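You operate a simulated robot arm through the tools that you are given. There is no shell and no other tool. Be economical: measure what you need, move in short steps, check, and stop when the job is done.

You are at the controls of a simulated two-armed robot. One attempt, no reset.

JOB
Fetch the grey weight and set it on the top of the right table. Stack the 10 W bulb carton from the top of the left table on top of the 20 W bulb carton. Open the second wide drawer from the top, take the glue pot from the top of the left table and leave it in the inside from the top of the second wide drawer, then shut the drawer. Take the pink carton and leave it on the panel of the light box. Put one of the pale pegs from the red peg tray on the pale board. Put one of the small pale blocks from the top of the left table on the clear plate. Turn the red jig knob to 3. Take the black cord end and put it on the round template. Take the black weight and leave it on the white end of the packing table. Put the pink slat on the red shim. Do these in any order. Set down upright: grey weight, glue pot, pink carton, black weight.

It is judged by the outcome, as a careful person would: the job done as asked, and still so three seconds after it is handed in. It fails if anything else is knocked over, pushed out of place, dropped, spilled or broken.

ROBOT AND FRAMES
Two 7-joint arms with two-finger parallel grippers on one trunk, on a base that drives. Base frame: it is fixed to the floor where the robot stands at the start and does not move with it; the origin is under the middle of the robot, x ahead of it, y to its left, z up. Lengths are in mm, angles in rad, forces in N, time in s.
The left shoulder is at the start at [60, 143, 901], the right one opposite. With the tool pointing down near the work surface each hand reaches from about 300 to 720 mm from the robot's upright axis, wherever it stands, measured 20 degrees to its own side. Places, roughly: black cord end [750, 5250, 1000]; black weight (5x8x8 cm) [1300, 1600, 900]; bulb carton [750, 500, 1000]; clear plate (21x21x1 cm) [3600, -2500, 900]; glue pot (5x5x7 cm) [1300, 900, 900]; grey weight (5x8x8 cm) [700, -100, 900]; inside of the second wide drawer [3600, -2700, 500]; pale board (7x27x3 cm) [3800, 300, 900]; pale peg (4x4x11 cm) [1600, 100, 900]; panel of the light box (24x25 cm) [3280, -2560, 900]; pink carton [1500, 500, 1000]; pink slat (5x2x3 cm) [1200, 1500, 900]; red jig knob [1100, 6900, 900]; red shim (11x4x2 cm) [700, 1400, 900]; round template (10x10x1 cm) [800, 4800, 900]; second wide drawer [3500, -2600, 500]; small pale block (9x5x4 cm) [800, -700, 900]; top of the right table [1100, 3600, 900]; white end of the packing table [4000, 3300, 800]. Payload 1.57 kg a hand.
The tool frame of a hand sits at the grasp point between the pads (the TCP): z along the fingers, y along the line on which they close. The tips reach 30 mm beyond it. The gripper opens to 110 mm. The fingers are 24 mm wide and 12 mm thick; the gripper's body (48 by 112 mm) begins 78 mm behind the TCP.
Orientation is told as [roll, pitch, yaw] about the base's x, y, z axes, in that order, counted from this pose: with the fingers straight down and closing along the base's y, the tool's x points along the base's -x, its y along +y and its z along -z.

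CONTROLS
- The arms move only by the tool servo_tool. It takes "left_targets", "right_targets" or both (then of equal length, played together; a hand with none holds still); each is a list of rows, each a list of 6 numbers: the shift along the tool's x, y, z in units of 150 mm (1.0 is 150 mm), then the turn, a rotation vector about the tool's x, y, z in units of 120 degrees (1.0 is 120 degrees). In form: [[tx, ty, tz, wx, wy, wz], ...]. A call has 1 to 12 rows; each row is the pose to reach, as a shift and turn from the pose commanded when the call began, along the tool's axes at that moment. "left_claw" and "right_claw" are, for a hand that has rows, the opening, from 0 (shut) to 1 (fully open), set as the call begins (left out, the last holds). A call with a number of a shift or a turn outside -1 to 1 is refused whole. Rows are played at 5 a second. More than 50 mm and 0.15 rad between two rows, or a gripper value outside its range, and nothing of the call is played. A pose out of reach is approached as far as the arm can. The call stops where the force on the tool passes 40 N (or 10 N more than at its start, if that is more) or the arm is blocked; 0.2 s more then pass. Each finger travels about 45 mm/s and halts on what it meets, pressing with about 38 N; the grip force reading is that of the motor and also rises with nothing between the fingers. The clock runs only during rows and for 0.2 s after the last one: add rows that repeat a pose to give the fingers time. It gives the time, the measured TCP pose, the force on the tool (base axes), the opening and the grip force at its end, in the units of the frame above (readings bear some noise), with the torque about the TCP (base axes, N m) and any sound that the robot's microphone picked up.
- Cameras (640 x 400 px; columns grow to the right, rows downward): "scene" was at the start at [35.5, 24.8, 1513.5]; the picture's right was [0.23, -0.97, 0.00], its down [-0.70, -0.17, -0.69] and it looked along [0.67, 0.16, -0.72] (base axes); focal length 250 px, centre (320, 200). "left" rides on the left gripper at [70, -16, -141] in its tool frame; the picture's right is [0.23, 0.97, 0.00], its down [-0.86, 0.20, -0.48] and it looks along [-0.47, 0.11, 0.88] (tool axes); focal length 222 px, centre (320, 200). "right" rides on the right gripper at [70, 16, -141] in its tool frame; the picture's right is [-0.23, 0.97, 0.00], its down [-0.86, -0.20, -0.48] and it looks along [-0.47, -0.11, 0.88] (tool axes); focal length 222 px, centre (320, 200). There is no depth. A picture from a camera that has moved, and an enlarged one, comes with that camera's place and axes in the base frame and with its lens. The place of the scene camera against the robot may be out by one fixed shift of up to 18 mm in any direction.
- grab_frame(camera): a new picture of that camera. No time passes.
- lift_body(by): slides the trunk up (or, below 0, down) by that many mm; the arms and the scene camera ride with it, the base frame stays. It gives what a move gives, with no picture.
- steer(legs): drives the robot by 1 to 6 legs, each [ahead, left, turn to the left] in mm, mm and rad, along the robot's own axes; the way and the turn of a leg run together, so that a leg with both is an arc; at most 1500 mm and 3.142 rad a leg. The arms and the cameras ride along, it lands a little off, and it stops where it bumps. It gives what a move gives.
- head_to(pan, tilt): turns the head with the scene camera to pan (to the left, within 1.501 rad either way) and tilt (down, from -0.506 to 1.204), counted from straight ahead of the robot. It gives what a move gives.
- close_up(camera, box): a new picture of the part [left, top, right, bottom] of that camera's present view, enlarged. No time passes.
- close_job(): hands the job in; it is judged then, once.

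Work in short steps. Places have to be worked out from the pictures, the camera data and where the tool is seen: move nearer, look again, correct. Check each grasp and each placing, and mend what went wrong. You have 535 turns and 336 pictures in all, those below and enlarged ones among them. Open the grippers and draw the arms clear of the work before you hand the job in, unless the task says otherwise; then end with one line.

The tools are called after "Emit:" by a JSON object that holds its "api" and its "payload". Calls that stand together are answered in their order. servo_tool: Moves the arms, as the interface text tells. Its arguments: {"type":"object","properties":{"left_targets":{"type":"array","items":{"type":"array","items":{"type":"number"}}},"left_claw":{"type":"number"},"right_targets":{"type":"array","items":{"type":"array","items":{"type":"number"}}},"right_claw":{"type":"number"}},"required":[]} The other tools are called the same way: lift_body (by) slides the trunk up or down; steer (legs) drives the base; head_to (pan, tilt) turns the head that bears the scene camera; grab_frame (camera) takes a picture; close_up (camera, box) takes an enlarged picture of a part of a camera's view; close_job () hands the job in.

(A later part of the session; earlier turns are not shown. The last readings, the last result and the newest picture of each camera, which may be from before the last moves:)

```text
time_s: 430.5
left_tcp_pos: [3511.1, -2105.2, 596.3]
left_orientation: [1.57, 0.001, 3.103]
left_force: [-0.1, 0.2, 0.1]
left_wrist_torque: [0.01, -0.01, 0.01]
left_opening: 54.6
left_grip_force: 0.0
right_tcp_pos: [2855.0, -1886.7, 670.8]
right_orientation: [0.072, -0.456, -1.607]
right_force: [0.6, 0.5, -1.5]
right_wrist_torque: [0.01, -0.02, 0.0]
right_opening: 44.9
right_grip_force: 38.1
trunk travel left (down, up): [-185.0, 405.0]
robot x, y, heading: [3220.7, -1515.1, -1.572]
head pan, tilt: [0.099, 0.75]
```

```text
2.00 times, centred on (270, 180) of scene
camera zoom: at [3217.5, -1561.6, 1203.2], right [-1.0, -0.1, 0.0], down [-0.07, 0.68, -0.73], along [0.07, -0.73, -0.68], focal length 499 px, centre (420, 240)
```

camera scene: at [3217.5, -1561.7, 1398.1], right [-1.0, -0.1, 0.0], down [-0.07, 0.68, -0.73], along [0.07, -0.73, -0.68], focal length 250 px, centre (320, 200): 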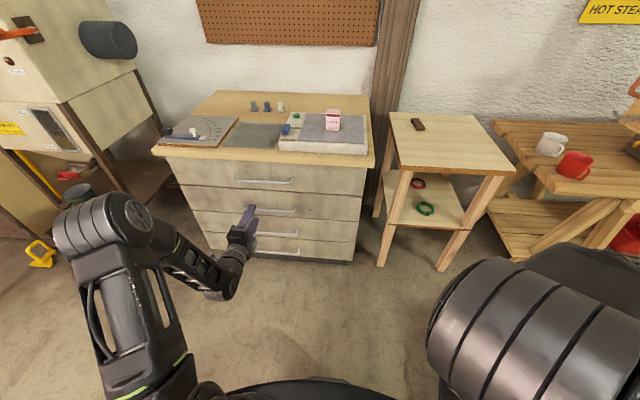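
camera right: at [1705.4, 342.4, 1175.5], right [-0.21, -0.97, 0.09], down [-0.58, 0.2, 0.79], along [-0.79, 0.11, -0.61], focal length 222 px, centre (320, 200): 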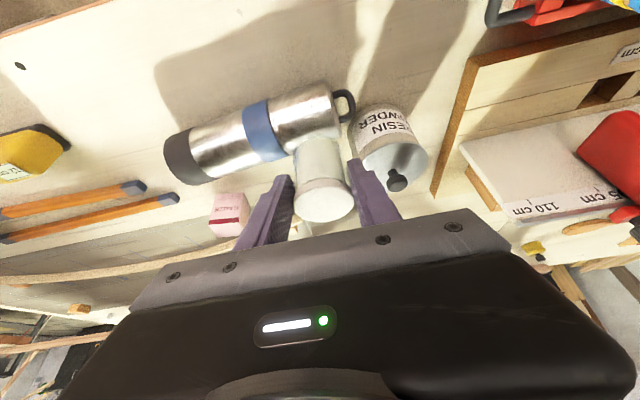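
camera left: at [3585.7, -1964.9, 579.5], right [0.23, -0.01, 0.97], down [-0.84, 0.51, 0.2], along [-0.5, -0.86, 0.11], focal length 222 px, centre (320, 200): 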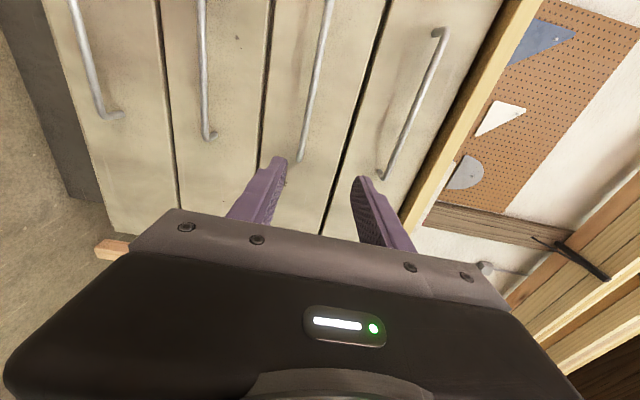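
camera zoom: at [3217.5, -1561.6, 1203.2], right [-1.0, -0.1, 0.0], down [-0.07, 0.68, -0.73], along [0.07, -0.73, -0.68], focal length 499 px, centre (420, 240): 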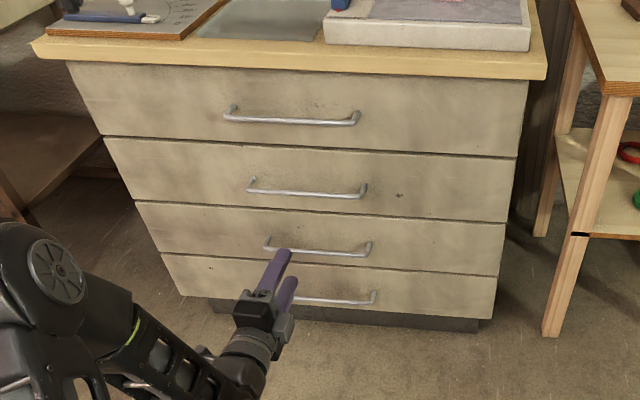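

The second handle is at z≈576, x≈3443–3580, y≈−2370. I lower 20 mm and drive forward 190.

Emit:
{"api": "servo_tool", "payload": {"left_targets": [[0, -0.13, 0, 0, 0, 0], [0, -0.13, 0, 0, 0, 0]]}}

Emit:
{"api": "steer", "payload": {"legs": [[190, 0, 0]]}}

Emit:
{"api": "grab_frame", "payload": {"camera": "left"}}

Emit:
{"api": "grab_frame", "payload": {"camera": "scene"}}

```text
time_s: 431.1
left_tcp_pos: [3510.4, -2103.8, 577.6]
left_orientation: [1.572, 0.001, 3.104]
left_force: [-0.7, -0.2, -0.7]
left_wrist_torque: [-0.02, 0.0, -0.01]
left_opening: 55.1
left_grip_force: 0.0
right_tcp_pos: [2855.5, -1886.0, 671.9]
right_orientation: [0.071, -0.458, -1.609]
right_force: [-0.6, 0.0, -0.5]
right_wrist_torque: [0.01, -0.02, 0.01]
right_opening: 44.9
right_grip_force: 37.8
trunk travel left (down, up): [-185.0, 405.0]
robot x, y, heading: [3226.4, -1516.3, -1.575]
head pan, tilt: [0.099, 0.75]
```

```text
time_s: 432.7
left_tcp_pos: [3508.0, -2297.1, 577.9]
left_orientation: [1.571, 0.001, 3.101]
left_force: [0.4, 0.3, -0.4]
left_wrist_torque: [-0.02, -0.04, -0.02]
left_opening: 55.2
left_grip_force: 0.1
right_tcp_pos: [2854.4, -2078.4, 671.8]
right_orientation: [0.072, -0.457, -1.61]
right_force: [-0.3, 0.3, 0.4]
right_wrist_torque: [0.0, 0.02, 0.0]
right_opening: 45.0
right_grip_force: 37.5
trunk travel left (down, up): [-185.0, 405.0]
robot x, y, heading: [3219.9, -1709.4, -1.572]
head pan, tilt: [0.099, 0.75]
```

```text
123 pictures are left
camera left: at [3584.6, -2158.3, 561.2], right [0.23, -0.01, 0.97], down [-0.84, 0.51, 0.2], along [-0.5, -0.86, 0.11], focal length 222 px, centre (320, 200)
```

left: 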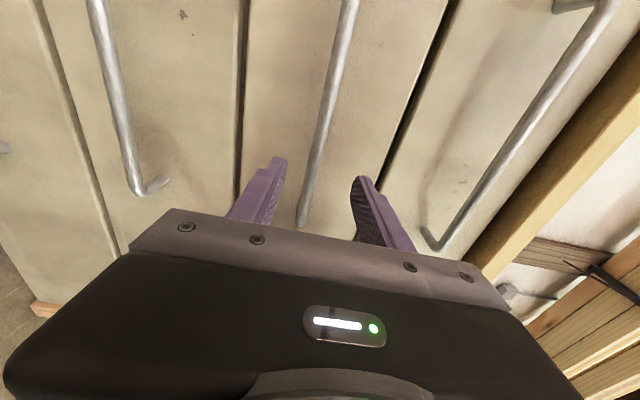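

```text
122 pictures are left
camera scene: at [3217.0, -1754.1, 1203.1], right [-1.0, -0.1, 0.0], down [-0.07, 0.68, -0.73], along [0.07, -0.73, -0.68], focal length 250 px, centre (320, 200)
```

scene: 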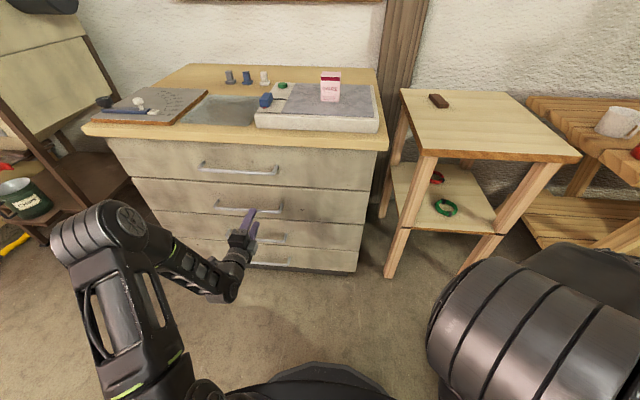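

The bar (y≈−2347, z≈572) is between the fingers. I advance 35 mm and close.

Emit:
{"api": "servo_tool", "payload": {"left_targets": [[0, -0.02, 0.1, 0, 0, 0], [0, -0.03, 0.235, 0, 0, 0]]}}

Emit:
{"api": "servo_tool", "payload": {"left_targets": [[0, 0, 0, 0, 0, 0], [0, 0, 0, 0, 0, 0], [0, 0, 0, 0, 0, 0], [0, 0, 0, 0, 0, 0], [0, 0, 0, 0, 0, 0]], "left_claw": 0.0}}

Emit:
{"api": "grab_frame", "payload": {"camera": "left"}}

```text
time_s: 433.3
left_tcp_pos: [3506.5, -2333.2, 571.9]
left_orientation: [1.569, 0.0, 3.102]
left_force: [1.0, -0.1, -0.1]
left_wrist_torque: [-0.01, 0.02, -0.04]
left_opening: 54.8
left_grip_force: 0.0
right_tcp_pos: [2853.8, -2079.6, 670.9]
right_orientation: [0.072, -0.458, -1.612]
right_force: [-0.8, 0.7, -0.2]
right_wrist_torque: [0.05, 0.01, 0.02]
right_opening: 45.0
right_grip_force: 38.4
trunk travel left (down, up): [-185.0, 405.0]
robot x, y, heading: [3221.0, -1710.1, -1.57]
head pan, tilt: [0.099, 0.75]
```

```text
time_s: 434.5
left_tcp_pos: [3505.9, -2332.7, 571.4]
left_orientation: [1.568, 0.001, 3.102]
left_force: [-0.6, 0.2, -5.8]
left_wrist_torque: [0.16, 0.06, 0.11]
left_opening: 12.1
left_grip_force: 29.1
right_tcp_pos: [2853.8, -2078.9, 671.0]
right_orientation: [0.071, -0.457, -1.611]
right_force: [-0.4, -0.3, -0.5]
right_wrist_torque: [0.0, 0.01, 0.01]
right_opening: 44.8
right_grip_force: 38.1
trunk travel left (down, up): [-185.0, 405.0]
robot x, y, heading: [3221.6, -1706.7, -1.571]
head pan, tilt: [0.099, 0.75]
```

```text
121 pictures are left
camera left: at [3583.2, -2193.4, 555.6], right [0.23, -0.01, 0.97], down [-0.84, 0.51, 0.2], along [-0.5, -0.86, 0.11], focal length 222 px, centre (320, 200)
```

left: 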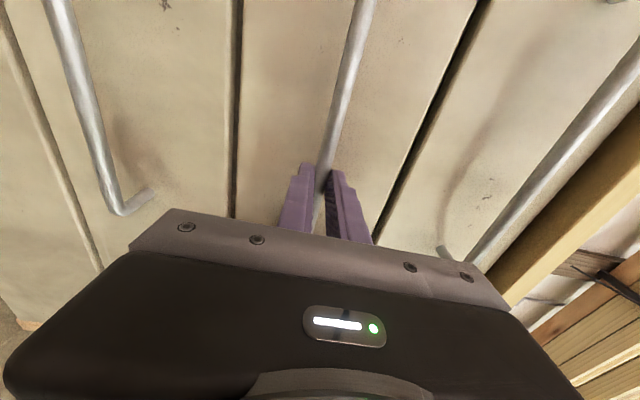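

The bar is gripped. I pull the drawer open by driving back 300 mm.

Emit:
{"api": "steer", "payload": {"legs": [[-300, 0, 0]]}}

Emit:
{"api": "grab_frame", "payload": {"camera": "scene"}}

```text
time_s: 436.5
left_tcp_pos: [3507.3, -2037.1, 572.8]
left_orientation: [1.566, -0.001, 3.1]
left_force: [-12.1, -0.6, -14.6]
left_wrist_torque: [0.3, 0.08, -0.57]
left_opening: 11.6
left_grip_force: 28.7
right_tcp_pos: [2854.2, -1783.1, 671.3]
right_orientation: [0.071, -0.457, -1.608]
right_force: [0.1, 0.7, -1.2]
right_wrist_torque: [0.03, 0.01, 0.01]
right_opening: 44.8
right_grip_force: 37.6
trunk travel left (down, up): [-185.0, 405.0]
robot x, y, heading: [3223.7, -1409.7, -1.57]
head pan, tilt: [0.099, 0.75]
```

```text
120 pictures are left
camera scene: at [3217.5, -1459.6, 1203.0], right [-1.0, -0.1, 0.0], down [-0.07, 0.68, -0.73], along [0.07, -0.73, -0.68], focal length 250 px, centre (320, 200)
```

scene: 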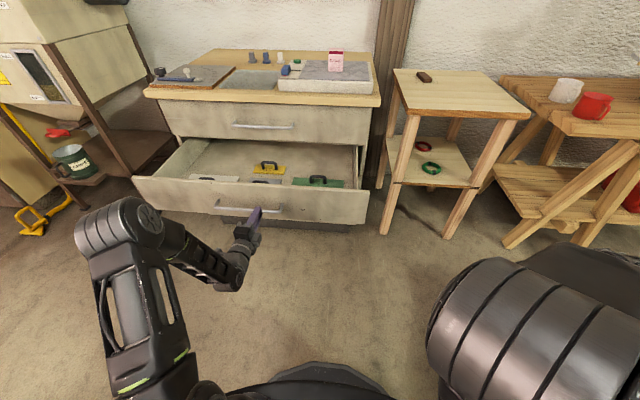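

The drawer is open. I release the handle, back the hand off slightly, and look inside.

Emit:
{"api": "servo_tool", "payload": {"left_targets": [[0, 0, 0, 0, 0, 0], [0, 0, 0, 0, 0, 0], [0, 0, 0, 0, 0, 0]], "left_claw": 0.5}}

Emit:
{"api": "close_up", "payload": {"camera": "scene", "box": [120, 110, 400, 240]}}

```text
time_s: 437.3
left_tcp_pos: [3506.9, -2036.7, 572.2]
left_orientation: [1.569, 0.0, 3.101]
left_force: [0.3, -0.3, -0.2]
left_wrist_torque: [0.0, -0.02, 0.02]
left_opening: 54.8
left_grip_force: 0.0
right_tcp_pos: [2854.0, -1783.1, 671.3]
right_orientation: [0.072, -0.457, -1.61]
right_force: [0.8, 0.4, -0.3]
right_wrist_torque: [0.01, -0.01, 0.01]
right_opening: 45.2
right_grip_force: 37.7
trunk travel left (down, up): [-185.0, 405.0]
robot x, y, heading: [3224.5, -1412.5, -1.57]
head pan, tilt: [0.099, 0.75]
```

```text
2.29 times, centred on (260, 175) of scene
camera zoom: at [3217.7, -1458.5, 1203.1], right [-1.0, -0.1, 0.0], down [-0.07, 0.68, -0.73], along [0.07, -0.73, -0.68], focal length 571 px, centre (457, 257)
```

zoom: 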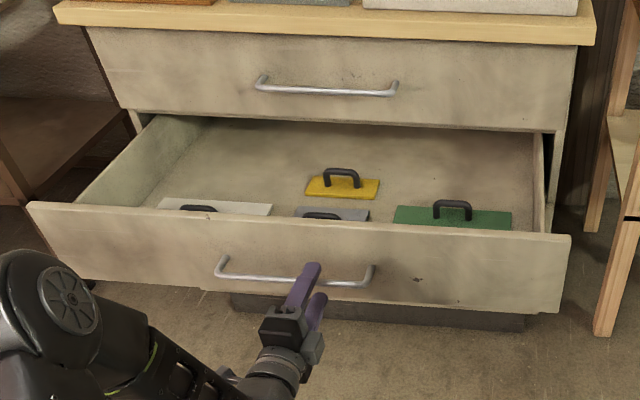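

Objects inside occupy the reachable part; I pull it open another ~130 mm for more room.

Emit:
{"api": "servo_tool", "payload": {"left_targets": [[0, 0, 0, 0, 0, 0], [0, 0, 0, 0, 0, 0], [0, 0, 0, 0, 0, 0], [0, 0, 0, 0, 0, 0]], "left_claw": 0.0}}

Emit:
{"api": "steer", "payload": {"legs": [[-130, 0, 0]]}}

Emit:
{"api": "grab_frame", "payload": {"camera": "scene"}}

```text
time_s: 438.3
left_tcp_pos: [3507.0, -2037.5, 572.5]
left_orientation: [1.567, 0.0, 3.098]
left_force: [0.4, -0.6, -3.2]
left_wrist_torque: [0.09, 0.04, 0.06]
left_opening: 11.9
left_grip_force: 26.3
right_tcp_pos: [2855.8, -1782.2, 670.2]
right_orientation: [0.071, -0.456, -1.609]
right_force: [0.2, -0.1, 0.0]
right_wrist_torque: [0.03, -0.02, -0.02]
right_opening: 45.0
right_grip_force: 37.9
trunk travel left (down, up): [-185.0, 405.0]
robot x, y, heading: [3222.1, -1414.8, -1.574]
head pan, tilt: [0.099, 0.75]
```

```text
time_s: 439.6
left_tcp_pos: [3507.1, -1908.1, 572.0]
left_orientation: [1.568, -0.002, 3.1]
left_force: [-7.0, 1.1, -6.6]
left_wrist_torque: [0.17, 0.04, -0.21]
left_opening: 11.7
left_grip_force: 29.3
right_tcp_pos: [2855.7, -1656.9, 670.2]
right_orientation: [0.073, -0.457, -1.607]
right_force: [0.4, -0.1, -0.6]
right_wrist_torque: [0.03, 0.01, -0.01]
right_opening: 44.7
right_grip_force: 38.2
trunk travel left (down, up): [-185.0, 405.0]
robot x, y, heading: [3224.4, -1283.3, -1.575]
head pan, tilt: [0.099, 0.75]
```

```text
118 pictures are left
camera scene: at [3217.7, -1331.0, 1203.0], right [-1.0, -0.1, 0.0], down [-0.07, 0.68, -0.73], along [0.07, -0.73, -0.68], focal length 250 px, centre (320, 200)
```

scene: 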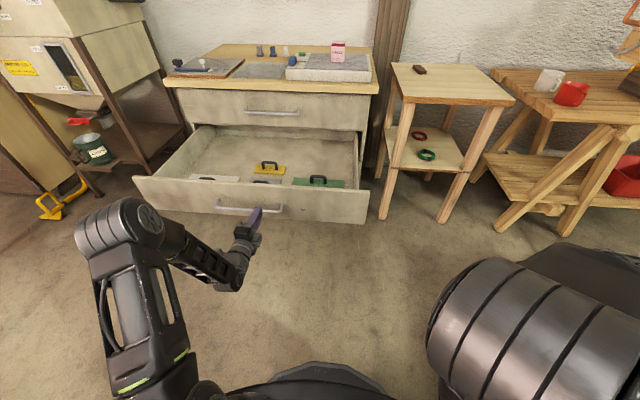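

Open 430 mm. Free spot behind the green plate ≈(3380,−2280). I release the handle, back the left hand off, and raise the trunk.

Emit:
{"api": "servo_tool", "payload": {"left_targets": [[0, 0, 0, 0, 0, 0], [0, 0, 0, 0, 0, 0], [0, 0, -0.2, 0, 0, 0], [0, 0, -0.5, 0, 0, 0]], "left_claw": 0.6}}

Emit:
{"api": "lift_body", "payload": {"by": 200}}

Emit:
{"api": "steer", "payload": {"legs": [[0, 326, 0], [300, 0, 0]]}}

Emit:
{"api": "head_to", "payload": {"pan": -0.2, "tilt": 0.9}}

Emit:
{"api": "grab_frame", "payload": {"camera": "scene"}}

```text
time_s: 440.6
left_tcp_pos: [3509.3, -1833.9, 572.1]
left_orientation: [1.569, -0.002, 3.098]
left_force: [0.2, 0.0, 0.6]
left_wrist_torque: [0.0, -0.01, 0.01]
left_opening: 66.2
left_grip_force: 0.0
right_tcp_pos: [2854.9, -1656.4, 672.7]
right_orientation: [0.071, -0.455, -1.61]
right_force: [-1.0, -0.5, -0.2]
right_wrist_torque: [0.04, -0.05, 0.01]
right_opening: 44.8
right_grip_force: 38.5
trunk travel left (down, up): [-185.0, 405.0]
robot x, y, heading: [3218.0, -1283.7, -1.572]
head pan, tilt: [0.099, 0.75]
```

```text
time_s: 442.7
left_tcp_pos: [3510.8, -1834.3, 771.6]
left_orientation: [1.568, 0.0, 3.099]
left_force: [-0.4, -0.7, 0.4]
left_wrist_torque: [-0.01, 0.02, 0.0]
left_opening: 66.1
left_grip_force: 0.1
right_tcp_pos: [2855.8, -1655.4, 872.1]
right_orientation: [0.071, -0.456, -1.606]
right_force: [-0.5, 0.0, -1.1]
right_wrist_torque: [0.05, -0.01, 0.01]
right_opening: 45.1
right_grip_force: 38.0
trunk travel left (down, up): [-385.0, 205.0]
robot x, y, heading: [3219.0, -1283.4, -1.568]
head pan, tilt: [0.099, 0.75]
```

```text
time_s: 446.6
left_tcp_pos: [3840.0, -2137.9, 771.5]
left_orientation: [1.567, 0.001, 3.099]
left_force: [0.8, -0.3, -0.6]
left_wrist_torque: [0.03, -0.04, 0.05]
left_opening: 66.1
left_grip_force: 0.0
right_tcp_pos: [3184.1, -1958.9, 870.9]
right_orientation: [0.072, -0.458, -1.608]
right_force: [0.4, -0.6, -1.0]
right_wrist_torque: [-0.01, -0.02, 0.01]
right_opening: 44.9
right_grip_force: 38.1
trunk travel left (down, up): [-385.0, 205.0]
robot x, y, heading: [3548.7, -1585.6, -1.572]
head pan, tilt: [0.099, 0.75]
```

```text
time_s: 447.4
left_tcp_pos: [3839.9, -2137.3, 771.7]
left_orientation: [1.567, 0.001, 3.097]
left_force: [-0.2, -0.2, -0.2]
left_wrist_torque: [-0.01, 0.03, 0.01]
left_opening: 66.1
left_grip_force: 0.0
right_tcp_pos: [3183.5, -1959.9, 871.3]
right_orientation: [0.071, -0.457, -1.609]
right_force: [0.5, 0.1, -0.7]
right_wrist_torque: [0.02, -0.03, -0.01]
right_opening: 44.8
right_grip_force: 38.2
trunk travel left (down, up): [-385.0, 205.0]
robot x, y, heading: [3551.6, -1585.9, -1.576]
head pan, tilt: [-0.201, 0.901]
```

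```text
117 pictures are left
camera scene: at [3523.1, -1624.8, 1391.2], right [-0.98, 0.2, 0.0], down [0.16, 0.77, -0.62], along [-0.12, -0.61, -0.78], focal length 250 px, centre (320, 200)
```

scene: 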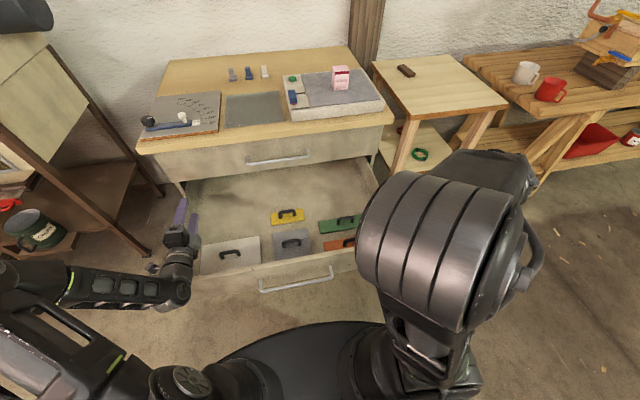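

I correct the jar's small tilt and move the right hand over the drawer (step 1).

Emit:
{"api": "servo_tool", "payload": {"right_targets": [[-0.149, 0.193, 0.073, 0.034, 0.014, 0], [-0.298, 0.386, 0.146, 0.034, 0.014, 0], [-0.447, 0.579, 0.22, 0.034, 0.014, 0], [-0.596, 0.772, 0.293, 0.034, 0.014, 0], [-0.745, 0.965, 0.366, 0.034, 0.014, 0]]}}

Emit:
{"api": "grab_frame", "payload": {"camera": "right"}}

```text
time_s: 448.6
left_tcp_pos: [3839.7, -2137.5, 771.7]
left_orientation: [1.566, 0.001, 3.097]
left_force: [0.0, 0.6, -0.2]
left_wrist_torque: [-0.03, 0.03, -0.03]
left_opening: 66.4
left_grip_force: 0.0
right_tcp_pos: [3327.5, -2085.1, 882.3]
right_orientation: [-0.001, -0.428, -1.608]
right_force: [0.4, 0.0, -1.7]
right_wrist_torque: [0.01, 0.02, 0.0]
right_opening: 45.3
right_grip_force: 37.5
trunk travel left (down, up): [-385.0, 205.0]
robot x, y, heading: [3551.0, -1587.3, -1.572]
head pan, tilt: [-0.201, 0.901]
```

```text
116 pictures are left
camera right: at [3348.1, -1962.9, 982.6], right [0.97, -0.24, 0.09], down [-0.22, -0.57, 0.79], along [-0.14, -0.78, -0.61], focal length 222 px, centre (320, 200)
```

right: 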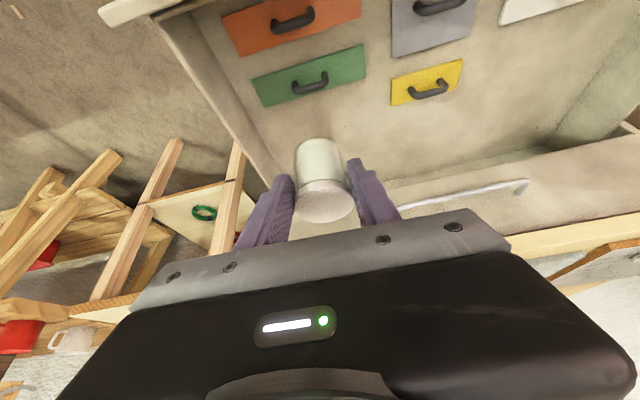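

Free floor at ≈(3405,−2265) between green and yellow. I move there.

Emit:
{"api": "servo_tool", "payload": {"right_targets": [[-0.207, 0.138, 0.095, 0, 0, 0], [-0.415, 0.277, 0.19, 0, 0, 0], [-0.62, 0.415, 0.285, 0, 0, 0], [-0.83, 0.554, 0.38, 0, 0, 0]]}}

Emit:
{"api": "servo_tool", "payload": {"right_targets": [[-0.06, 0, 0.2, 0, 0, 0], [0.03, 0, 0.47, 0, 0, 0], [0.12, 0, 0.75, 0, 0, 0], [0.2, 0, 0.98, 0, 0, 0]]}}

Emit:
{"api": "grab_frame", "payload": {"camera": "right"}}

Emit:
{"api": "grab_frame", "payload": {"camera": "scene"}}

```text
time_s: 449.6
left_tcp_pos: [3839.5, -2136.8, 771.1]
left_orientation: [1.567, 0.002, 3.099]
left_force: [0.2, -1.6, 0.2]
left_wrist_torque: [0.0, 0.0, -0.03]
left_opening: 66.0
left_grip_force: 0.0
right_tcp_pos: [3405.7, -2223.7, 881.3]
right_orientation: [0.001, -0.427, -1.607]
right_force: [-0.8, -0.2, -0.5]
right_wrist_torque: [0.02, -0.02, -0.03]
right_opening: 44.7
right_grip_force: 38.2
trunk travel left (down, up): [-385.0, 205.0]
robot x, y, heading: [3557.5, -1588.3, -1.576]
head pan, tilt: [-0.201, 0.901]
```

```text
time_s: 450.6
left_tcp_pos: [3839.2, -2137.3, 771.7]
left_orientation: [1.566, -0.002, 3.099]
left_force: [0.4, 0.7, -0.8]
left_wrist_torque: [0.02, -0.01, 0.02]
left_opening: 65.9
left_grip_force: 0.1
right_tcp_pos: [3403.6, -2257.3, 735.2]
right_orientation: [0.0, -0.426, -1.607]
right_force: [-0.2, -0.3, -0.6]
right_wrist_torque: [-0.01, 0.01, -0.02]
right_opening: 45.3
right_grip_force: 38.1
trunk travel left (down, up): [-385.0, 205.0]
robot x, y, heading: [3552.5, -1588.1, -1.573]
head pan, tilt: [-0.201, 0.901]
```

```text
115 pictures are left
camera right: at [3425.7, -2135.1, 835.7], right [0.97, -0.24, 0.09], down [-0.22, -0.57, 0.79], along [-0.14, -0.78, -0.61], focal length 222 px, centre (320, 200)
```

right: 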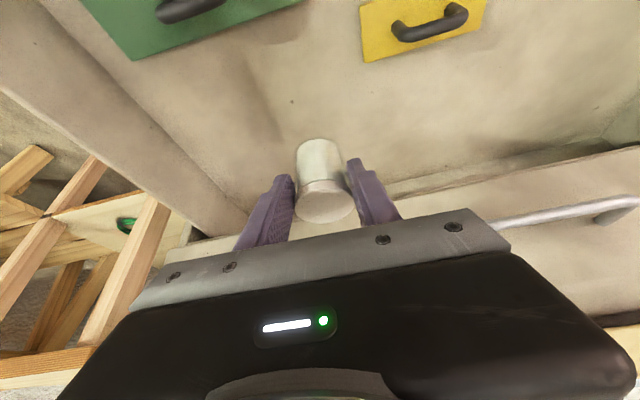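

```text
114 pictures are left
camera scene: at [3523.1, -1625.2, 1391.2], right [-0.98, 0.2, 0.0], down [0.16, 0.77, -0.62], along [-0.12, -0.61, -0.78], focal length 250 px, centre (320, 200)
```

scene: 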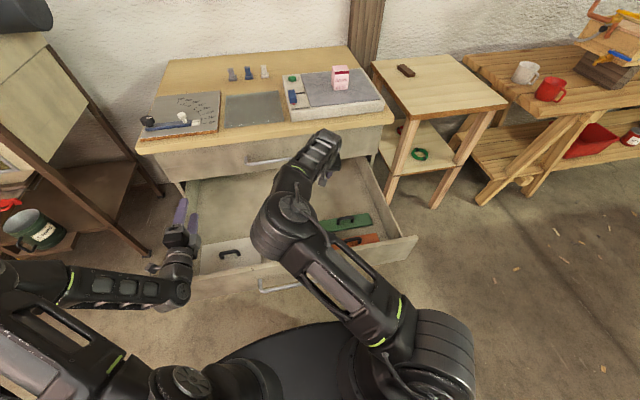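

I descend 90 mm, check, then feel for the drawer floor.

Emit:
{"api": "servo_tool", "payload": {"right_targets": [[0.083, 0, 0.182, 0, 0, 0], [0.166, 0, 0.364, 0, 0, 0], [0.249, 0, 0.546, 0, 0, 0]]}}

Emit:
{"api": "grab_frame", "payload": {"camera": "scene"}}

Emit:
{"api": "grab_frame", "payload": {"camera": "right"}}

```text
time_s: 451.4
left_tcp_pos: [3839.0, -2138.7, 771.5]
left_orientation: [1.566, 0.001, 3.098]
left_force: [0.3, 0.2, 0.1]
left_wrist_torque: [-0.01, -0.06, 0.0]
left_opening: 65.8
left_grip_force: 0.0
right_tcp_pos: [3412.1, -2239.3, 654.8]
right_orientation: [-0.001, -0.429, -1.606]
right_force: [0.1, 0.3, 0.1]
right_wrist_torque: [0.01, 0.01, -0.01]
right_opening: 45.2
right_grip_force: 37.7
right hand out of reach, approached as far as the arm can: row 2, 3
trunk travel left (down, up): [-385.0, 205.0]
robot x, y, heading: [3548.1, -1591.0, -1.573]
head pan, tilt: [-0.201, 0.901]
```

```text
113 pictures are left
camera scene: at [3523.1, -1624.9, 1391.2], right [-0.98, 0.2, 0.0], down [0.16, 0.77, -0.62], along [-0.12, -0.61, -0.78], focal length 250 px, centre (320, 200)
```

scene: 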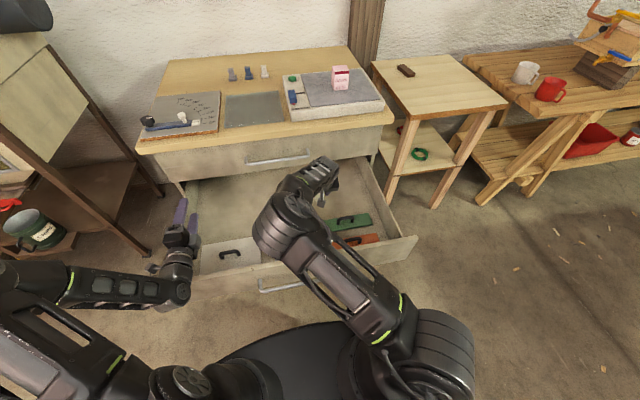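

```text
112 pictures are left
camera right: at [3433.1, -2117.0, 755.9], right [0.97, -0.24, 0.09], down [-0.22, -0.57, 0.79], along [-0.14, -0.78, -0.6], focal length 222 px, centre (320, 200)
```

right: 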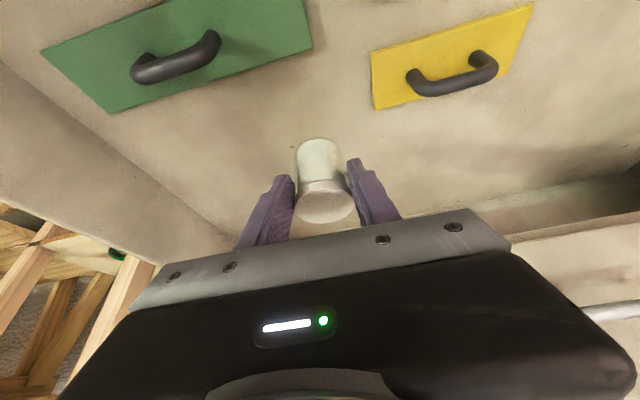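

Arm limit; I raise the left hand 140 mm out of the way and lower the trunk 80 mm instead.

Emit:
{"api": "servo_tool", "payload": {"left_targets": [[0, 0.3, 0, 0, 0, 0], [0, 0.6, 0, 0, 0, 0], [0, 0.9, 0, 0, 0, 0]]}}

Emit:
{"api": "lift_body", "payload": {"by": -70}}

Emit:
{"api": "grab_frame", "payload": {"camera": "right"}}

```text
time_s: 452.2
left_tcp_pos: [3836.2, -2136.4, 907.9]
left_orientation: [1.568, -0.001, 3.095]
left_force: [0.6, -0.6, -0.2]
left_wrist_torque: [-0.03, 0.01, -0.02]
left_opening: 66.0
left_grip_force: 0.0
right_tcp_pos: [3411.1, -2238.2, 655.4]
right_orientation: [-0.002, -0.428, -1.606]
right_force: [-0.9, -0.4, -1.3]
right_wrist_torque: [0.01, 0.01, 0.01]
right_opening: 45.1
right_grip_force: 38.3
trunk travel left (down, up): [-385.0, 205.0]
robot x, y, heading: [3548.5, -1586.3, -1.571]
head pan, tilt: [-0.201, 0.901]
```

```text
time_s: 453.2
left_tcp_pos: [3836.8, -2137.2, 837.0]
left_orientation: [1.567, 0.0, 3.098]
left_force: [0.3, -0.3, 0.2]
left_wrist_torque: [0.02, 0.0, 0.02]
left_opening: 66.2
left_grip_force: 0.0
right_tcp_pos: [3411.3, -2239.5, 585.5]
right_orientation: [-0.002, -0.429, -1.606]
right_force: [0.5, 0.4, -0.5]
right_wrist_torque: [0.02, -0.01, -0.04]
right_opening: 44.9
right_grip_force: 37.7
trunk travel left (down, up): [-315.0, 275.0]
robot x, y, heading: [3550.1, -1583.5, -1.568]
head pan, tilt: [-0.201, 0.901]
```

```text
111 pictures are left
camera right: at [3433.1, -2116.9, 686.2], right [0.97, -0.24, 0.09], down [-0.22, -0.57, 0.79], along [-0.14, -0.78, -0.6], focal length 222 px, centre (320, 200)
```

right: 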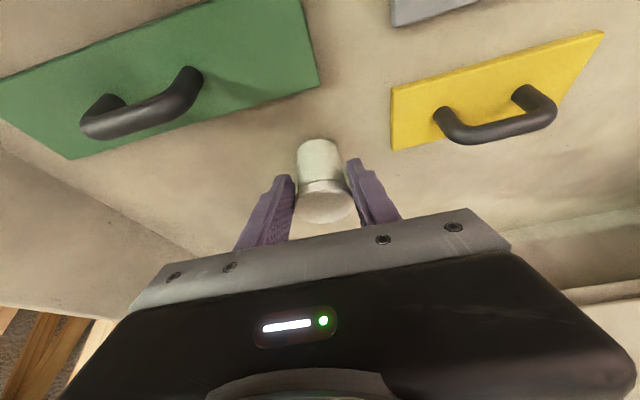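

Emit:
{"api": "servo_tool", "payload": {"right_targets": [[0.008, 0, 0.018, 0, 0, 0], [0.0166, 0, 0.036, 0, 0, 0], [0.025, 0, 0.055, 0, 0, 0], [0.033, 0, 0.073, 0, 0, 0]]}}

```text
time_s: 454.2
left_tcp_pos: [3836.8, -2136.4, 837.8]
left_orientation: [1.566, 0.0, 3.099]
left_force: [0.2, -0.6, -1.2]
left_wrist_torque: [0.01, 0.04, 0.01]
left_opening: 66.1
left_grip_force: 0.1
right_tcp_pos: [3413.3, -2234.9, 578.1]
right_orientation: [-0.004, -0.435, -1.608]
right_force: [-1.3, 0.1, 4.9]
right_wrist_torque: [0.01, 0.05, -0.02]
right_opening: 45.1
right_grip_force: 37.8
right hand out of reach, approached as far as the arm can: row 3, 4
trunk travel left (down, up): [-315.0, 275.0]
robot x, y, heading: [3551.3, -1586.3, -1.578]
head pan, tilt: [-0.201, 0.901]
```

Contact with the drawer floor. I open the gripper and rise.

Emit:
{"api": "servo_tool", "payload": {"right_targets": [[0, 0, 0, 0, 0, 0], [0, 0, 0, 0, 0, 0], [0, 0, 0, 0, 0, 0]], "right_claw": 0.7}}

Emit:
{"api": "servo_tool", "payload": {"right_targets": [[-0.05, 0, -0.12, 0, 0, 0], [-0.13, 0, -0.3, 0, 0, 0], [-0.22, 0, -0.5, 0, 0, 0], [-0.33, 0, -0.75, 0, 0, 0]]}}

Emit:
{"api": "grab_frame", "payload": {"camera": "right"}}

```text
time_s: 455.0
left_tcp_pos: [3835.8, -2138.1, 838.1]
left_orientation: [1.567, 0.001, 3.097]
left_force: [-0.4, -0.1, -0.1]
left_wrist_torque: [0.03, -0.03, 0.01]
left_opening: 66.1
left_grip_force: 0.0
right_tcp_pos: [3413.2, -2235.1, 576.7]
right_orientation: [-0.002, -0.432, -1.609]
right_force: [-0.1, 0.0, 0.3]
right_wrist_torque: [-0.02, -0.03, -0.01]
right_opening: 76.7
right_grip_force: 0.1
trunk travel left (down, up): [-315.0, 275.0]
robot x, y, heading: [3552.8, -1583.8, -1.573]
head pan, tilt: [-0.201, 0.901]
```

```text
time_s: 456.0
left_tcp_pos: [3836.8, -2136.9, 836.5]
left_orientation: [1.567, -0.001, 3.098]
left_force: [0.0, 0.8, -0.2]
left_wrist_torque: [0.0, 0.01, -0.03]
left_opening: 66.1
left_grip_force: 0.0
right_tcp_pos: [3416.8, -2233.0, 699.0]
right_orientation: [-0.003, -0.429, -1.608]
right_force: [-0.4, -0.5, 0.2]
right_wrist_torque: [0.03, 0.03, 0.0]
right_opening: 77.2
right_grip_force: 0.1
trunk travel left (down, up): [-315.0, 275.0]
robot x, y, heading: [3549.5, -1590.7, -1.57]
head pan, tilt: [-0.201, 0.901]
```

```text
110 pictures are left
camera right: at [3436.9, -2112.0, 799.8], right [0.97, -0.24, 0.09], down [-0.22, -0.57, 0.79], along [-0.14, -0.78, -0.6], focal length 222 px, centre (320, 200)
```

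right: 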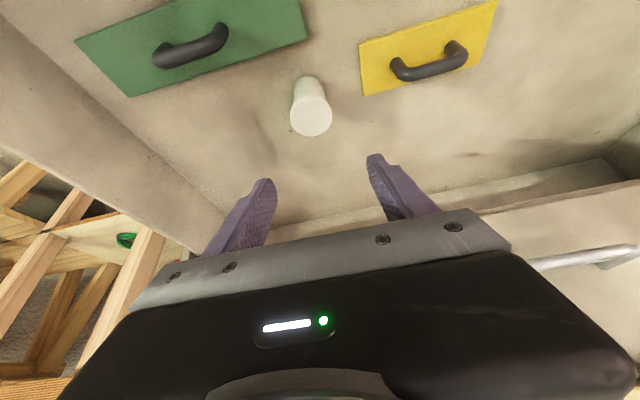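

The jar stands in the drawer. I raise the trunk, retract the right hand, and drive back to clear the drawer.

Emit:
{"api": "lift_body", "payload": {"by": 70}}

Emit:
{"api": "servo_tool", "payload": {"right_targets": [[0.23, 0, -0.105, 0, 0, 0], [0.46, 0, -0.21, 0, 0, 0], [0.69, 0, -0.315, 0, 0, 0], [0.91, 0, -0.415, 0, 0, 0]]}}

Emit:
{"api": "steer", "payload": {"legs": [[-330, 0, 0], [0, -330, 0]]}}

Emit:
{"api": "servo_tool", "payload": {"left_targets": [[0, -0.3, 0, 0, 0, 0], [0, -0.6, 0, 0, 0, 0], [0, -0.9, 0, 0, 0, 0]]}}

Emit:
{"api": "lift_body", "payload": {"by": -200}}

Emit:
{"api": "grab_frame", "payload": {"camera": "left"}}

Emit:
{"api": "grab_frame", "payload": {"camera": "scene"}}

```text
time_s: 457.1
left_tcp_pos: [3837.2, -2137.4, 907.2]
left_orientation: [1.568, 0.001, 3.098]
left_force: [-0.4, -0.1, 0.3]
left_wrist_torque: [0.0, 0.01, 0.01]
left_opening: 65.8
left_grip_force: 0.0
right_tcp_pos: [3414.6, -2233.2, 769.4]
right_orientation: [-0.002, -0.428, -1.607]
right_force: [0.0, -1.0, -0.2]
right_wrist_torque: [-0.02, -0.01, 0.04]
right_opening: 76.9
right_grip_force: 0.2
trunk travel left (down, up): [-385.0, 205.0]
robot x, y, heading: [3548.0, -1590.1, -1.574]
head pan, tilt: [-0.201, 0.901]
```

```text
time_s: 458.1
left_tcp_pos: [3835.7, -2136.3, 907.1]
left_orientation: [1.568, 0.0, 3.098]
left_force: [-0.1, -0.3, -0.6]
left_wrist_torque: [-0.02, -0.02, -0.02]
left_opening: 66.2
left_grip_force: 0.2
right_tcp_pos: [3422.8, -2082.7, 768.6]
right_orientation: [-0.003, -0.429, -1.605]
right_force: [0.8, -0.1, 0.2]
right_wrist_torque: [-0.04, 0.02, -0.01]
right_opening: 77.1
right_grip_force: 0.1
trunk travel left (down, up): [-385.0, 205.0]
robot x, y, heading: [3555.1, -1585.1, -1.568]
head pan, tilt: [-0.201, 0.901]
```

```text
time_s: 462.1
left_tcp_pos: [3504.4, -1805.9, 906.4]
left_orientation: [1.567, 0.001, 3.1]
left_force: [-0.7, -0.4, -0.1]
left_wrist_torque: [0.0, -0.03, 0.0]
left_opening: 66.2
left_grip_force: 0.1
right_tcp_pos: [3089.7, -1752.0, 767.8]
right_orientation: [-0.003, -0.429, -1.606]
right_force: [-0.6, -0.6, -0.1]
right_wrist_torque: [-0.01, 0.0, -0.01]
right_opening: 77.2
right_grip_force: 0.1
trunk travel left (down, up): [-385.0, 205.0]
robot x, y, heading: [3213.2, -1255.8, -1.569]
head pan, tilt: [-0.201, 0.901]
```

```text
time_s: 462.9
left_tcp_pos: [3502.5, -1805.1, 771.4]
left_orientation: [1.569, 0.0, 3.1]
left_force: [-0.9, 0.5, 0.6]
left_wrist_torque: [0.03, 0.0, 0.01]
left_opening: 66.0
left_grip_force: 0.1
right_tcp_pos: [3088.5, -1752.6, 767.7]
right_orientation: [-0.002, -0.429, -1.605]
right_force: [-1.0, -0.2, 0.0]
right_wrist_torque: [0.03, 0.0, 0.0]
right_opening: 76.8
right_grip_force: 0.1
trunk travel left (down, up): [-385.0, 205.0]
robot x, y, heading: [3217.7, -1256.0, -1.57]
head pan, tilt: [-0.201, 0.901]
```

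```text
time_s: 465.1
left_tcp_pos: [3504.0, -1804.1, 571.3]
left_orientation: [1.567, 0.0, 3.101]
left_force: [-1.1, -0.4, -0.3]
left_wrist_torque: [-0.01, -0.03, 0.01]
left_opening: 66.1
left_grip_force: 0.0
right_tcp_pos: [3088.9, -1751.8, 567.5]
right_orientation: [-0.002, -0.43, -1.605]
right_force: [-0.1, 0.4, 0.7]
right_wrist_torque: [0.0, -0.03, 0.02]
right_opening: 76.9
right_grip_force: 0.1
trunk travel left (down, up): [-185.0, 405.0]
robot x, y, heading: [3217.6, -1251.7, -1.573]
head pan, tilt: [-0.201, 0.901]
```

```text
109 pictures are left
camera left: at [3579.6, -1665.7, 555.1], right [0.23, -0.01, 0.97], down [-0.83, 0.51, 0.2], along [-0.5, -0.86, 0.11], focal length 222 px, centre (320, 200)
```

left: 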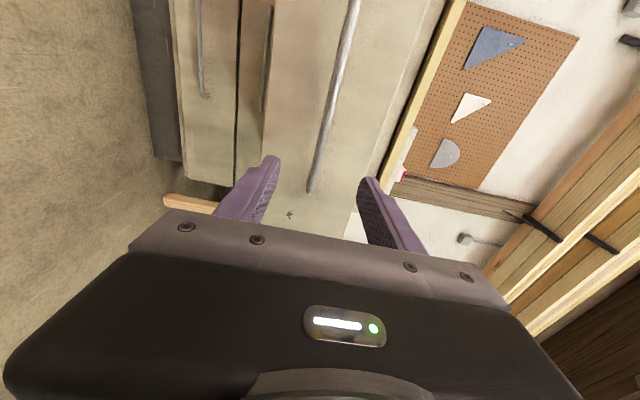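

```text
108 pictures are left
camera scene: at [3189.8, -1293.3, 1191.3], right [-0.98, 0.2, 0.0], down [0.16, 0.77, -0.62], along [-0.12, -0.61, -0.78], focal length 250 px, centre (320, 200)
```

scene: 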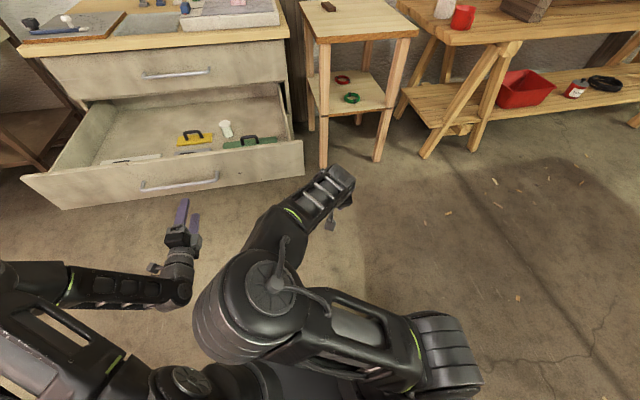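

The handle is in line. I advance 105 mm by driving, grip it, and push the drawer shut.

Emit:
{"api": "steer", "payload": {"legs": [[104, 0, 0]]}}

Emit:
{"api": "servo_tool", "payload": {"left_targets": [[0, 0, 0, 0, 0, 0], [0, 0, 0, 0, 0, 0], [0, 0, 0, 0, 0, 0], [0, 0, 0, 0, 0, 0], [0, 0, 0, 0, 0, 0], [0, 0, 0, 0, 0, 0]], "left_claw": 0.0}}

Emit:
{"api": "grab_frame", "payload": {"camera": "left"}}

```text
time_s: 466.2
left_tcp_pos: [3503.3, -1910.6, 570.6]
left_orientation: [1.565, -0.001, 3.097]
left_force: [0.9, 0.5, 0.5]
left_wrist_torque: [0.0, 0.02, 0.01]
left_opening: 65.8
left_grip_force: 0.1
right_tcp_pos: [3088.4, -1857.8, 568.0]
right_orientation: [-0.002, -0.43, -1.607]
right_force: [-0.1, 0.0, -0.1]
right_wrist_torque: [-0.01, 0.0, 0.02]
right_opening: 77.0
right_grip_force: 0.0
trunk travel left (down, up): [-185.0, 405.0]
robot x, y, heading: [3213.1, -1362.1, -1.565]
head pan, tilt: [-0.201, 0.901]
```

```text
time_s: 467.6
left_tcp_pos: [3503.0, -1910.2, 572.3]
left_orientation: [1.571, -0.001, 3.099]
left_force: [0.5, -0.8, 3.5]
left_wrist_torque: [-0.05, 0.0, 0.0]
left_opening: 11.8
left_grip_force: 29.5
right_tcp_pos: [3088.2, -1857.2, 568.1]
right_orientation: [-0.001, -0.43, -1.608]
right_force: [0.0, -0.4, 0.5]
right_wrist_torque: [0.0, -0.03, -0.02]
right_opening: 76.8
right_grip_force: 0.1
trunk travel left (down, up): [-185.0, 405.0]
robot x, y, heading: [3219.4, -1359.8, -1.568]
head pan, tilt: [-0.201, 0.901]
```

```text
107 pictures are left
camera left: at [3579.3, -1771.1, 555.4], right [0.23, -0.01, 0.97], down [-0.83, 0.51, 0.2], along [-0.5, -0.86, 0.11], focal length 222 px, centre (320, 200)
```

left: 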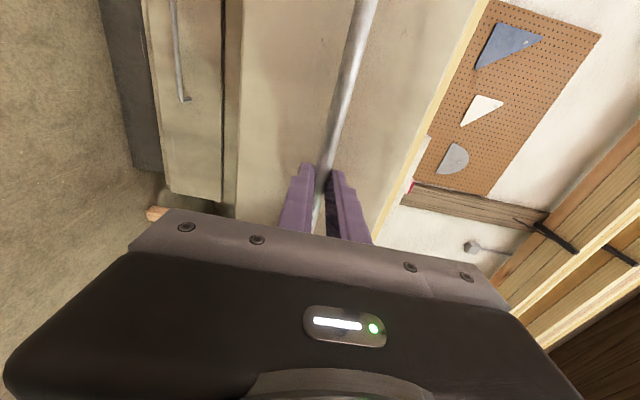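

Gripped. I push in 410 mm and check.

Emit:
{"api": "steer", "payload": {"legs": [[410, 0, 0]]}}

Emit:
{"api": "grab_frame", "payload": {"camera": "left"}}

Emit:
{"api": "grab_frame", "payload": {"camera": "scene"}}

```text
time_s: 470.2
left_tcp_pos: [3502.6, -2318.8, 570.7]
left_orientation: [1.569, 0.001, 3.099]
left_force: [4.6, -1.0, 7.5]
left_wrist_torque: [-0.21, 0.01, -0.03]
left_opening: 11.5
left_grip_force: 29.4
right_tcp_pos: [3088.3, -2265.5, 568.3]
right_orientation: [-0.003, -0.43, -1.607]
right_force: [1.0, -0.3, -0.2]
right_wrist_torque: [0.03, 0.03, 0.02]
right_opening: 76.9
right_grip_force: 0.1
trunk travel left (down, up): [-185.0, 405.0]
robot x, y, heading: [3219.0, -1770.2, -1.57]
head pan, tilt: [-0.201, 0.901]
```

```text
106 pictures are left
camera left: at [3579.1, -2179.4, 555.4], right [0.23, -0.01, 0.97], down [-0.83, 0.51, 0.2], along [-0.5, -0.86, 0.11], focal length 222 px, centre (320, 200)
```

left: 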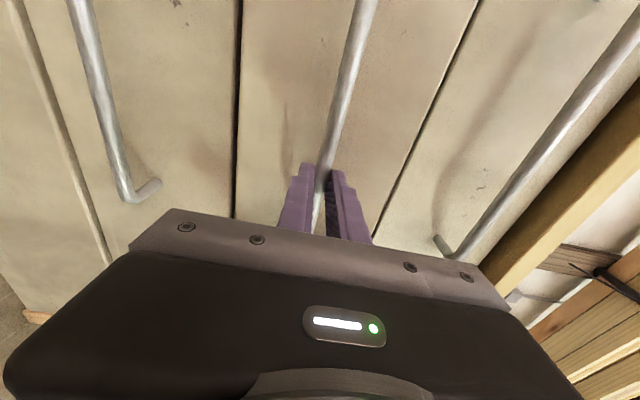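

```text
105 pictures are left
camera scene: at [3189.4, -1806.5, 1191.3], right [-0.98, 0.2, 0.0], down [0.16, 0.77, -0.62], along [-0.12, -0.61, -0.78], focal length 250 px, centre (320, 200)
```

scene: 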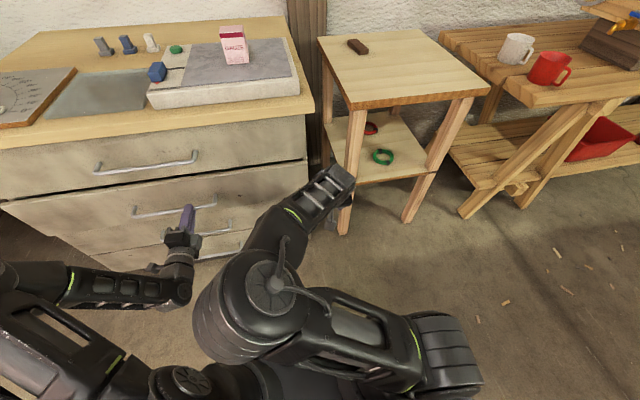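

About 16 mm remain; I push the last bit with the arm.

Emit:
{"api": "servo_tool", "payload": {"left_targets": [[0, 0, 0.04, 0, 0, 0], [0, 0, 0.08, 0, 0, 0], [0, 0, 0.11, 0, 0, 0], [0, 0, 0.13, 0, 0, 0], [0, 0, 0.15, 0, 0, 0]]}}

Emit:
{"api": "close_up", "payload": {"camera": "scene", "box": [0, 100, 340, 290]}}

```text
time_s: 471.4
left_tcp_pos: [3502.3, -2339.2, 573.1]
left_orientation: [1.567, 0.0, 3.099]
left_force: [1.7, 26.1, 4.3]
left_wrist_torque: [-0.09, -0.03, 0.04]
left_opening: 11.7
left_grip_force: 29.4
right_tcp_pos: [3087.8, -2265.3, 566.9]
right_orientation: [-0.002, -0.431, -1.608]
right_force: [0.1, 0.2, 0.3]
right_wrist_torque: [0.02, 0.02, 0.01]
right_opening: 77.0
right_grip_force: 0.3
trunk travel left (down, up): [-185.0, 405.0]
robot x, y, heading: [3215.1, -1767.4, -1.569]
head pan, tilt: [-0.201, 0.901]
```

```text
1.88 times, centred on (170, 195) of scene
camera zoom: at [3189.4, -1804.9, 1191.3], right [-0.98, 0.2, 0.0], down [0.16, 0.77, -0.62], along [-0.12, -0.61, -0.78], focal length 470 px, centre (602, 209)
```

zoom: 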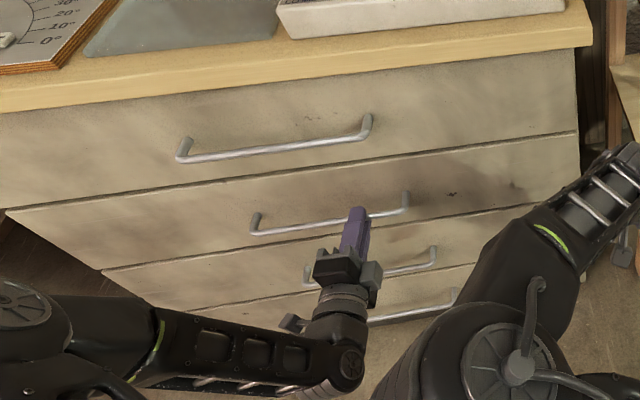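

The drawer is shut (26 N stop). I release, back away, raise the trunk, and head toward the blocks.

Emit:
{"api": "servo_tool", "payload": {"left_targets": [[0, 0, -0.03, 0, 0, 0], [0, 0, -0.03, 0, 0, 0], [0, 0, -0.2, 0, 0, 0], [0, 0, -0.5, 0, 0, 0]], "left_claw": 0.6}}

Emit:
{"api": "steer", "payload": {"legs": [[-330, 0, 0]]}}

Emit:
{"api": "lift_body", "payload": {"by": 395}}

Emit:
{"api": "grab_frame", "payload": {"camera": "scene"}}

```text
time_s: 472.4
left_tcp_pos: [3503.7, -2264.0, 570.8]
left_orientation: [1.568, 0.001, 3.101]
left_force: [-0.2, 0.6, -0.7]
left_wrist_torque: [-0.02, 0.0, 0.01]
left_opening: 66.0
left_grip_force: 0.0
right_tcp_pos: [3087.4, -2265.7, 567.5]
right_orientation: [-0.003, -0.43, -1.608]
right_force: [0.2, 0.6, -0.1]
right_wrist_torque: [0.0, -0.03, -0.04]
right_opening: 77.0
right_grip_force: 0.1
trunk travel left (down, up): [-185.0, 405.0]
robot x, y, heading: [3218.1, -1769.6, -1.57]
head pan, tilt: [-0.201, 0.901]
```

```text
time_s: 474.5
left_tcp_pos: [3504.7, -1938.2, 571.0]
left_orientation: [1.567, 0.0, 3.104]
left_force: [0.1, 0.8, 0.2]
left_wrist_torque: [0.01, 0.03, 0.02]
left_opening: 66.0
left_grip_force: 0.0
right_tcp_pos: [3091.0, -1941.4, 567.0]
right_orientation: [-0.001, -0.429, -1.602]
right_force: [0.5, -1.0, -0.1]
right_wrist_torque: [0.01, 0.03, 0.04]
right_opening: 77.0
right_grip_force: 0.1
trunk travel left (down, up): [-185.0, 405.0]
robot x, y, heading: [3215.5, -1442.1, -1.564]
head pan, tilt: [-0.201, 0.901]
```

```text
time_s: 478.3
left_tcp_pos: [3506.3, -1940.0, 965.2]
left_orientation: [1.567, 0.0, 3.105]
left_force: [0.1, -0.5, 0.0]
left_wrist_torque: [-0.03, 0.01, -0.04]
left_opening: 66.2
left_grip_force: 0.0
right_tcp_pos: [3090.4, -1941.7, 962.6]
right_orientation: [-0.002, -0.431, -1.603]
right_force: [0.2, 0.1, -0.2]
right_wrist_torque: [0.03, 0.01, 0.0]
right_opening: 77.2
right_grip_force: 0.1
trunk travel left (down, up): [-580.0, 10.0]
robot x, y, heading: [3214.4, -1444.7, -1.574]
head pan, tilt: [-0.201, 0.901]
```

```text
103 pictures are left
camera scene: at [3189.1, -1482.6, 1586.2], right [-0.98, 0.19, 0.0], down [0.15, 0.77, -0.62], along [-0.12, -0.61, -0.78], focal length 250 px, centre (320, 200)
```

scene: 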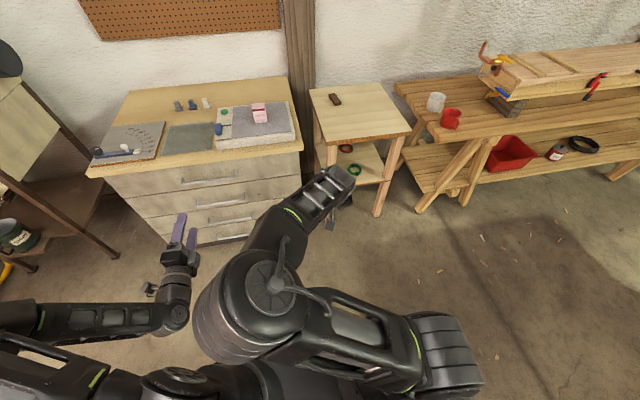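

All is well. I strafe along the aisle to the right end of the left table, then turn to face it.

Emit:
{"api": "steer", "payload": {"legs": [[0, -1200, 0], [0, -1150, 0], [250, 0, 0]]}}

Emit:
{"api": "steer", "payload": {"legs": [[0, 0, 3.14]]}}

Emit:
{"api": "head_to", "payload": {"pan": 0.0, "tilt": 0.5}}

Emit:
{"api": "grab_frame", "payload": {"camera": "scene"}}

```text
time_s: 486.2
left_tcp_pos: [2043.1, -1935.5, 969.8]
left_orientation: [1.569, 0.009, 3.042]
left_force: [-0.5, -0.2, -0.2]
left_wrist_torque: [0.0, 0.0, 0.04]
left_opening: 66.2
left_grip_force: 0.0
right_tcp_pos: [1628.0, -1913.4, 960.6]
right_orientation: [0.011, -0.431, -1.67]
right_force: [-0.1, 0.0, -0.3]
right_wrist_torque: [-0.02, -0.01, -0.02]
right_opening: 76.8
right_grip_force: 0.1
trunk travel left (down, up): [-580.0, 10.0]
robot x, y, heading: [1796.1, -1426.2, -1.623]
head pan, tilt: [-0.201, 0.901]
stopped in leg 2: the robot was blocked; the commanded pose is now the measured one
```

```text
time_s: 487.0
left_tcp_pos: [2044.7, -1936.4, 969.1]
left_orientation: [1.57, 0.01, 3.039]
left_force: [0.7, 0.2, 0.4]
left_wrist_torque: [0.02, 0.03, -0.03]
left_opening: 66.1
left_grip_force: 0.0
right_tcp_pos: [1630.5, -1915.0, 961.8]
right_orientation: [0.01, -0.43, -1.671]
right_force: [0.5, -0.5, -0.7]
right_wrist_torque: [0.0, 0.04, -0.02]
right_opening: 76.8
right_grip_force: 0.1
trunk travel left (down, up): [-580.0, 10.0]
robot x, y, heading: [1794.8, -1424.2, -1.625]
head pan, tilt: [-0.201, 0.901]
stopped in leg 1: the robot was blocked; the commanded pose is now the measured one
```

```text
time_s: 487.8
left_tcp_pos: [2045.1, -1934.5, 969.1]
left_orientation: [1.569, 0.011, 3.041]
left_force: [-0.9, -0.5, 0.4]
left_wrist_torque: [0.03, -0.01, 0.01]
left_opening: 66.1
left_grip_force: 0.0
right_tcp_pos: [1630.4, -1913.0, 962.6]
right_orientation: [0.01, -0.429, -1.671]
right_force: [0.3, -0.4, 0.9]
right_wrist_torque: [0.03, 0.02, 0.0]
right_opening: 76.9
right_grip_force: 0.0
trunk travel left (down, up): [-580.0, 10.0]
robot x, y, heading: [1794.6, -1426.2, -1.624]
head pan, tilt: [0.0, 0.499]
```

```text
102 pictures are left
camera scene: at [1779.2, -1479.2, 1620.0], right [-1.0, 0.06, 0.0], down [0.03, 0.48, -0.88], along [-0.05, -0.88, -0.48], focal length 250 px, centre (320, 200)
```

scene: 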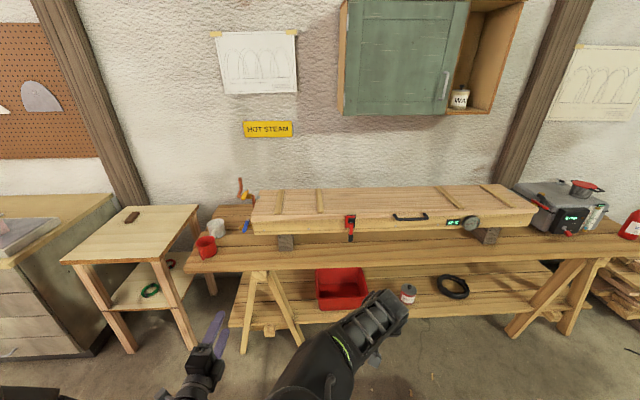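

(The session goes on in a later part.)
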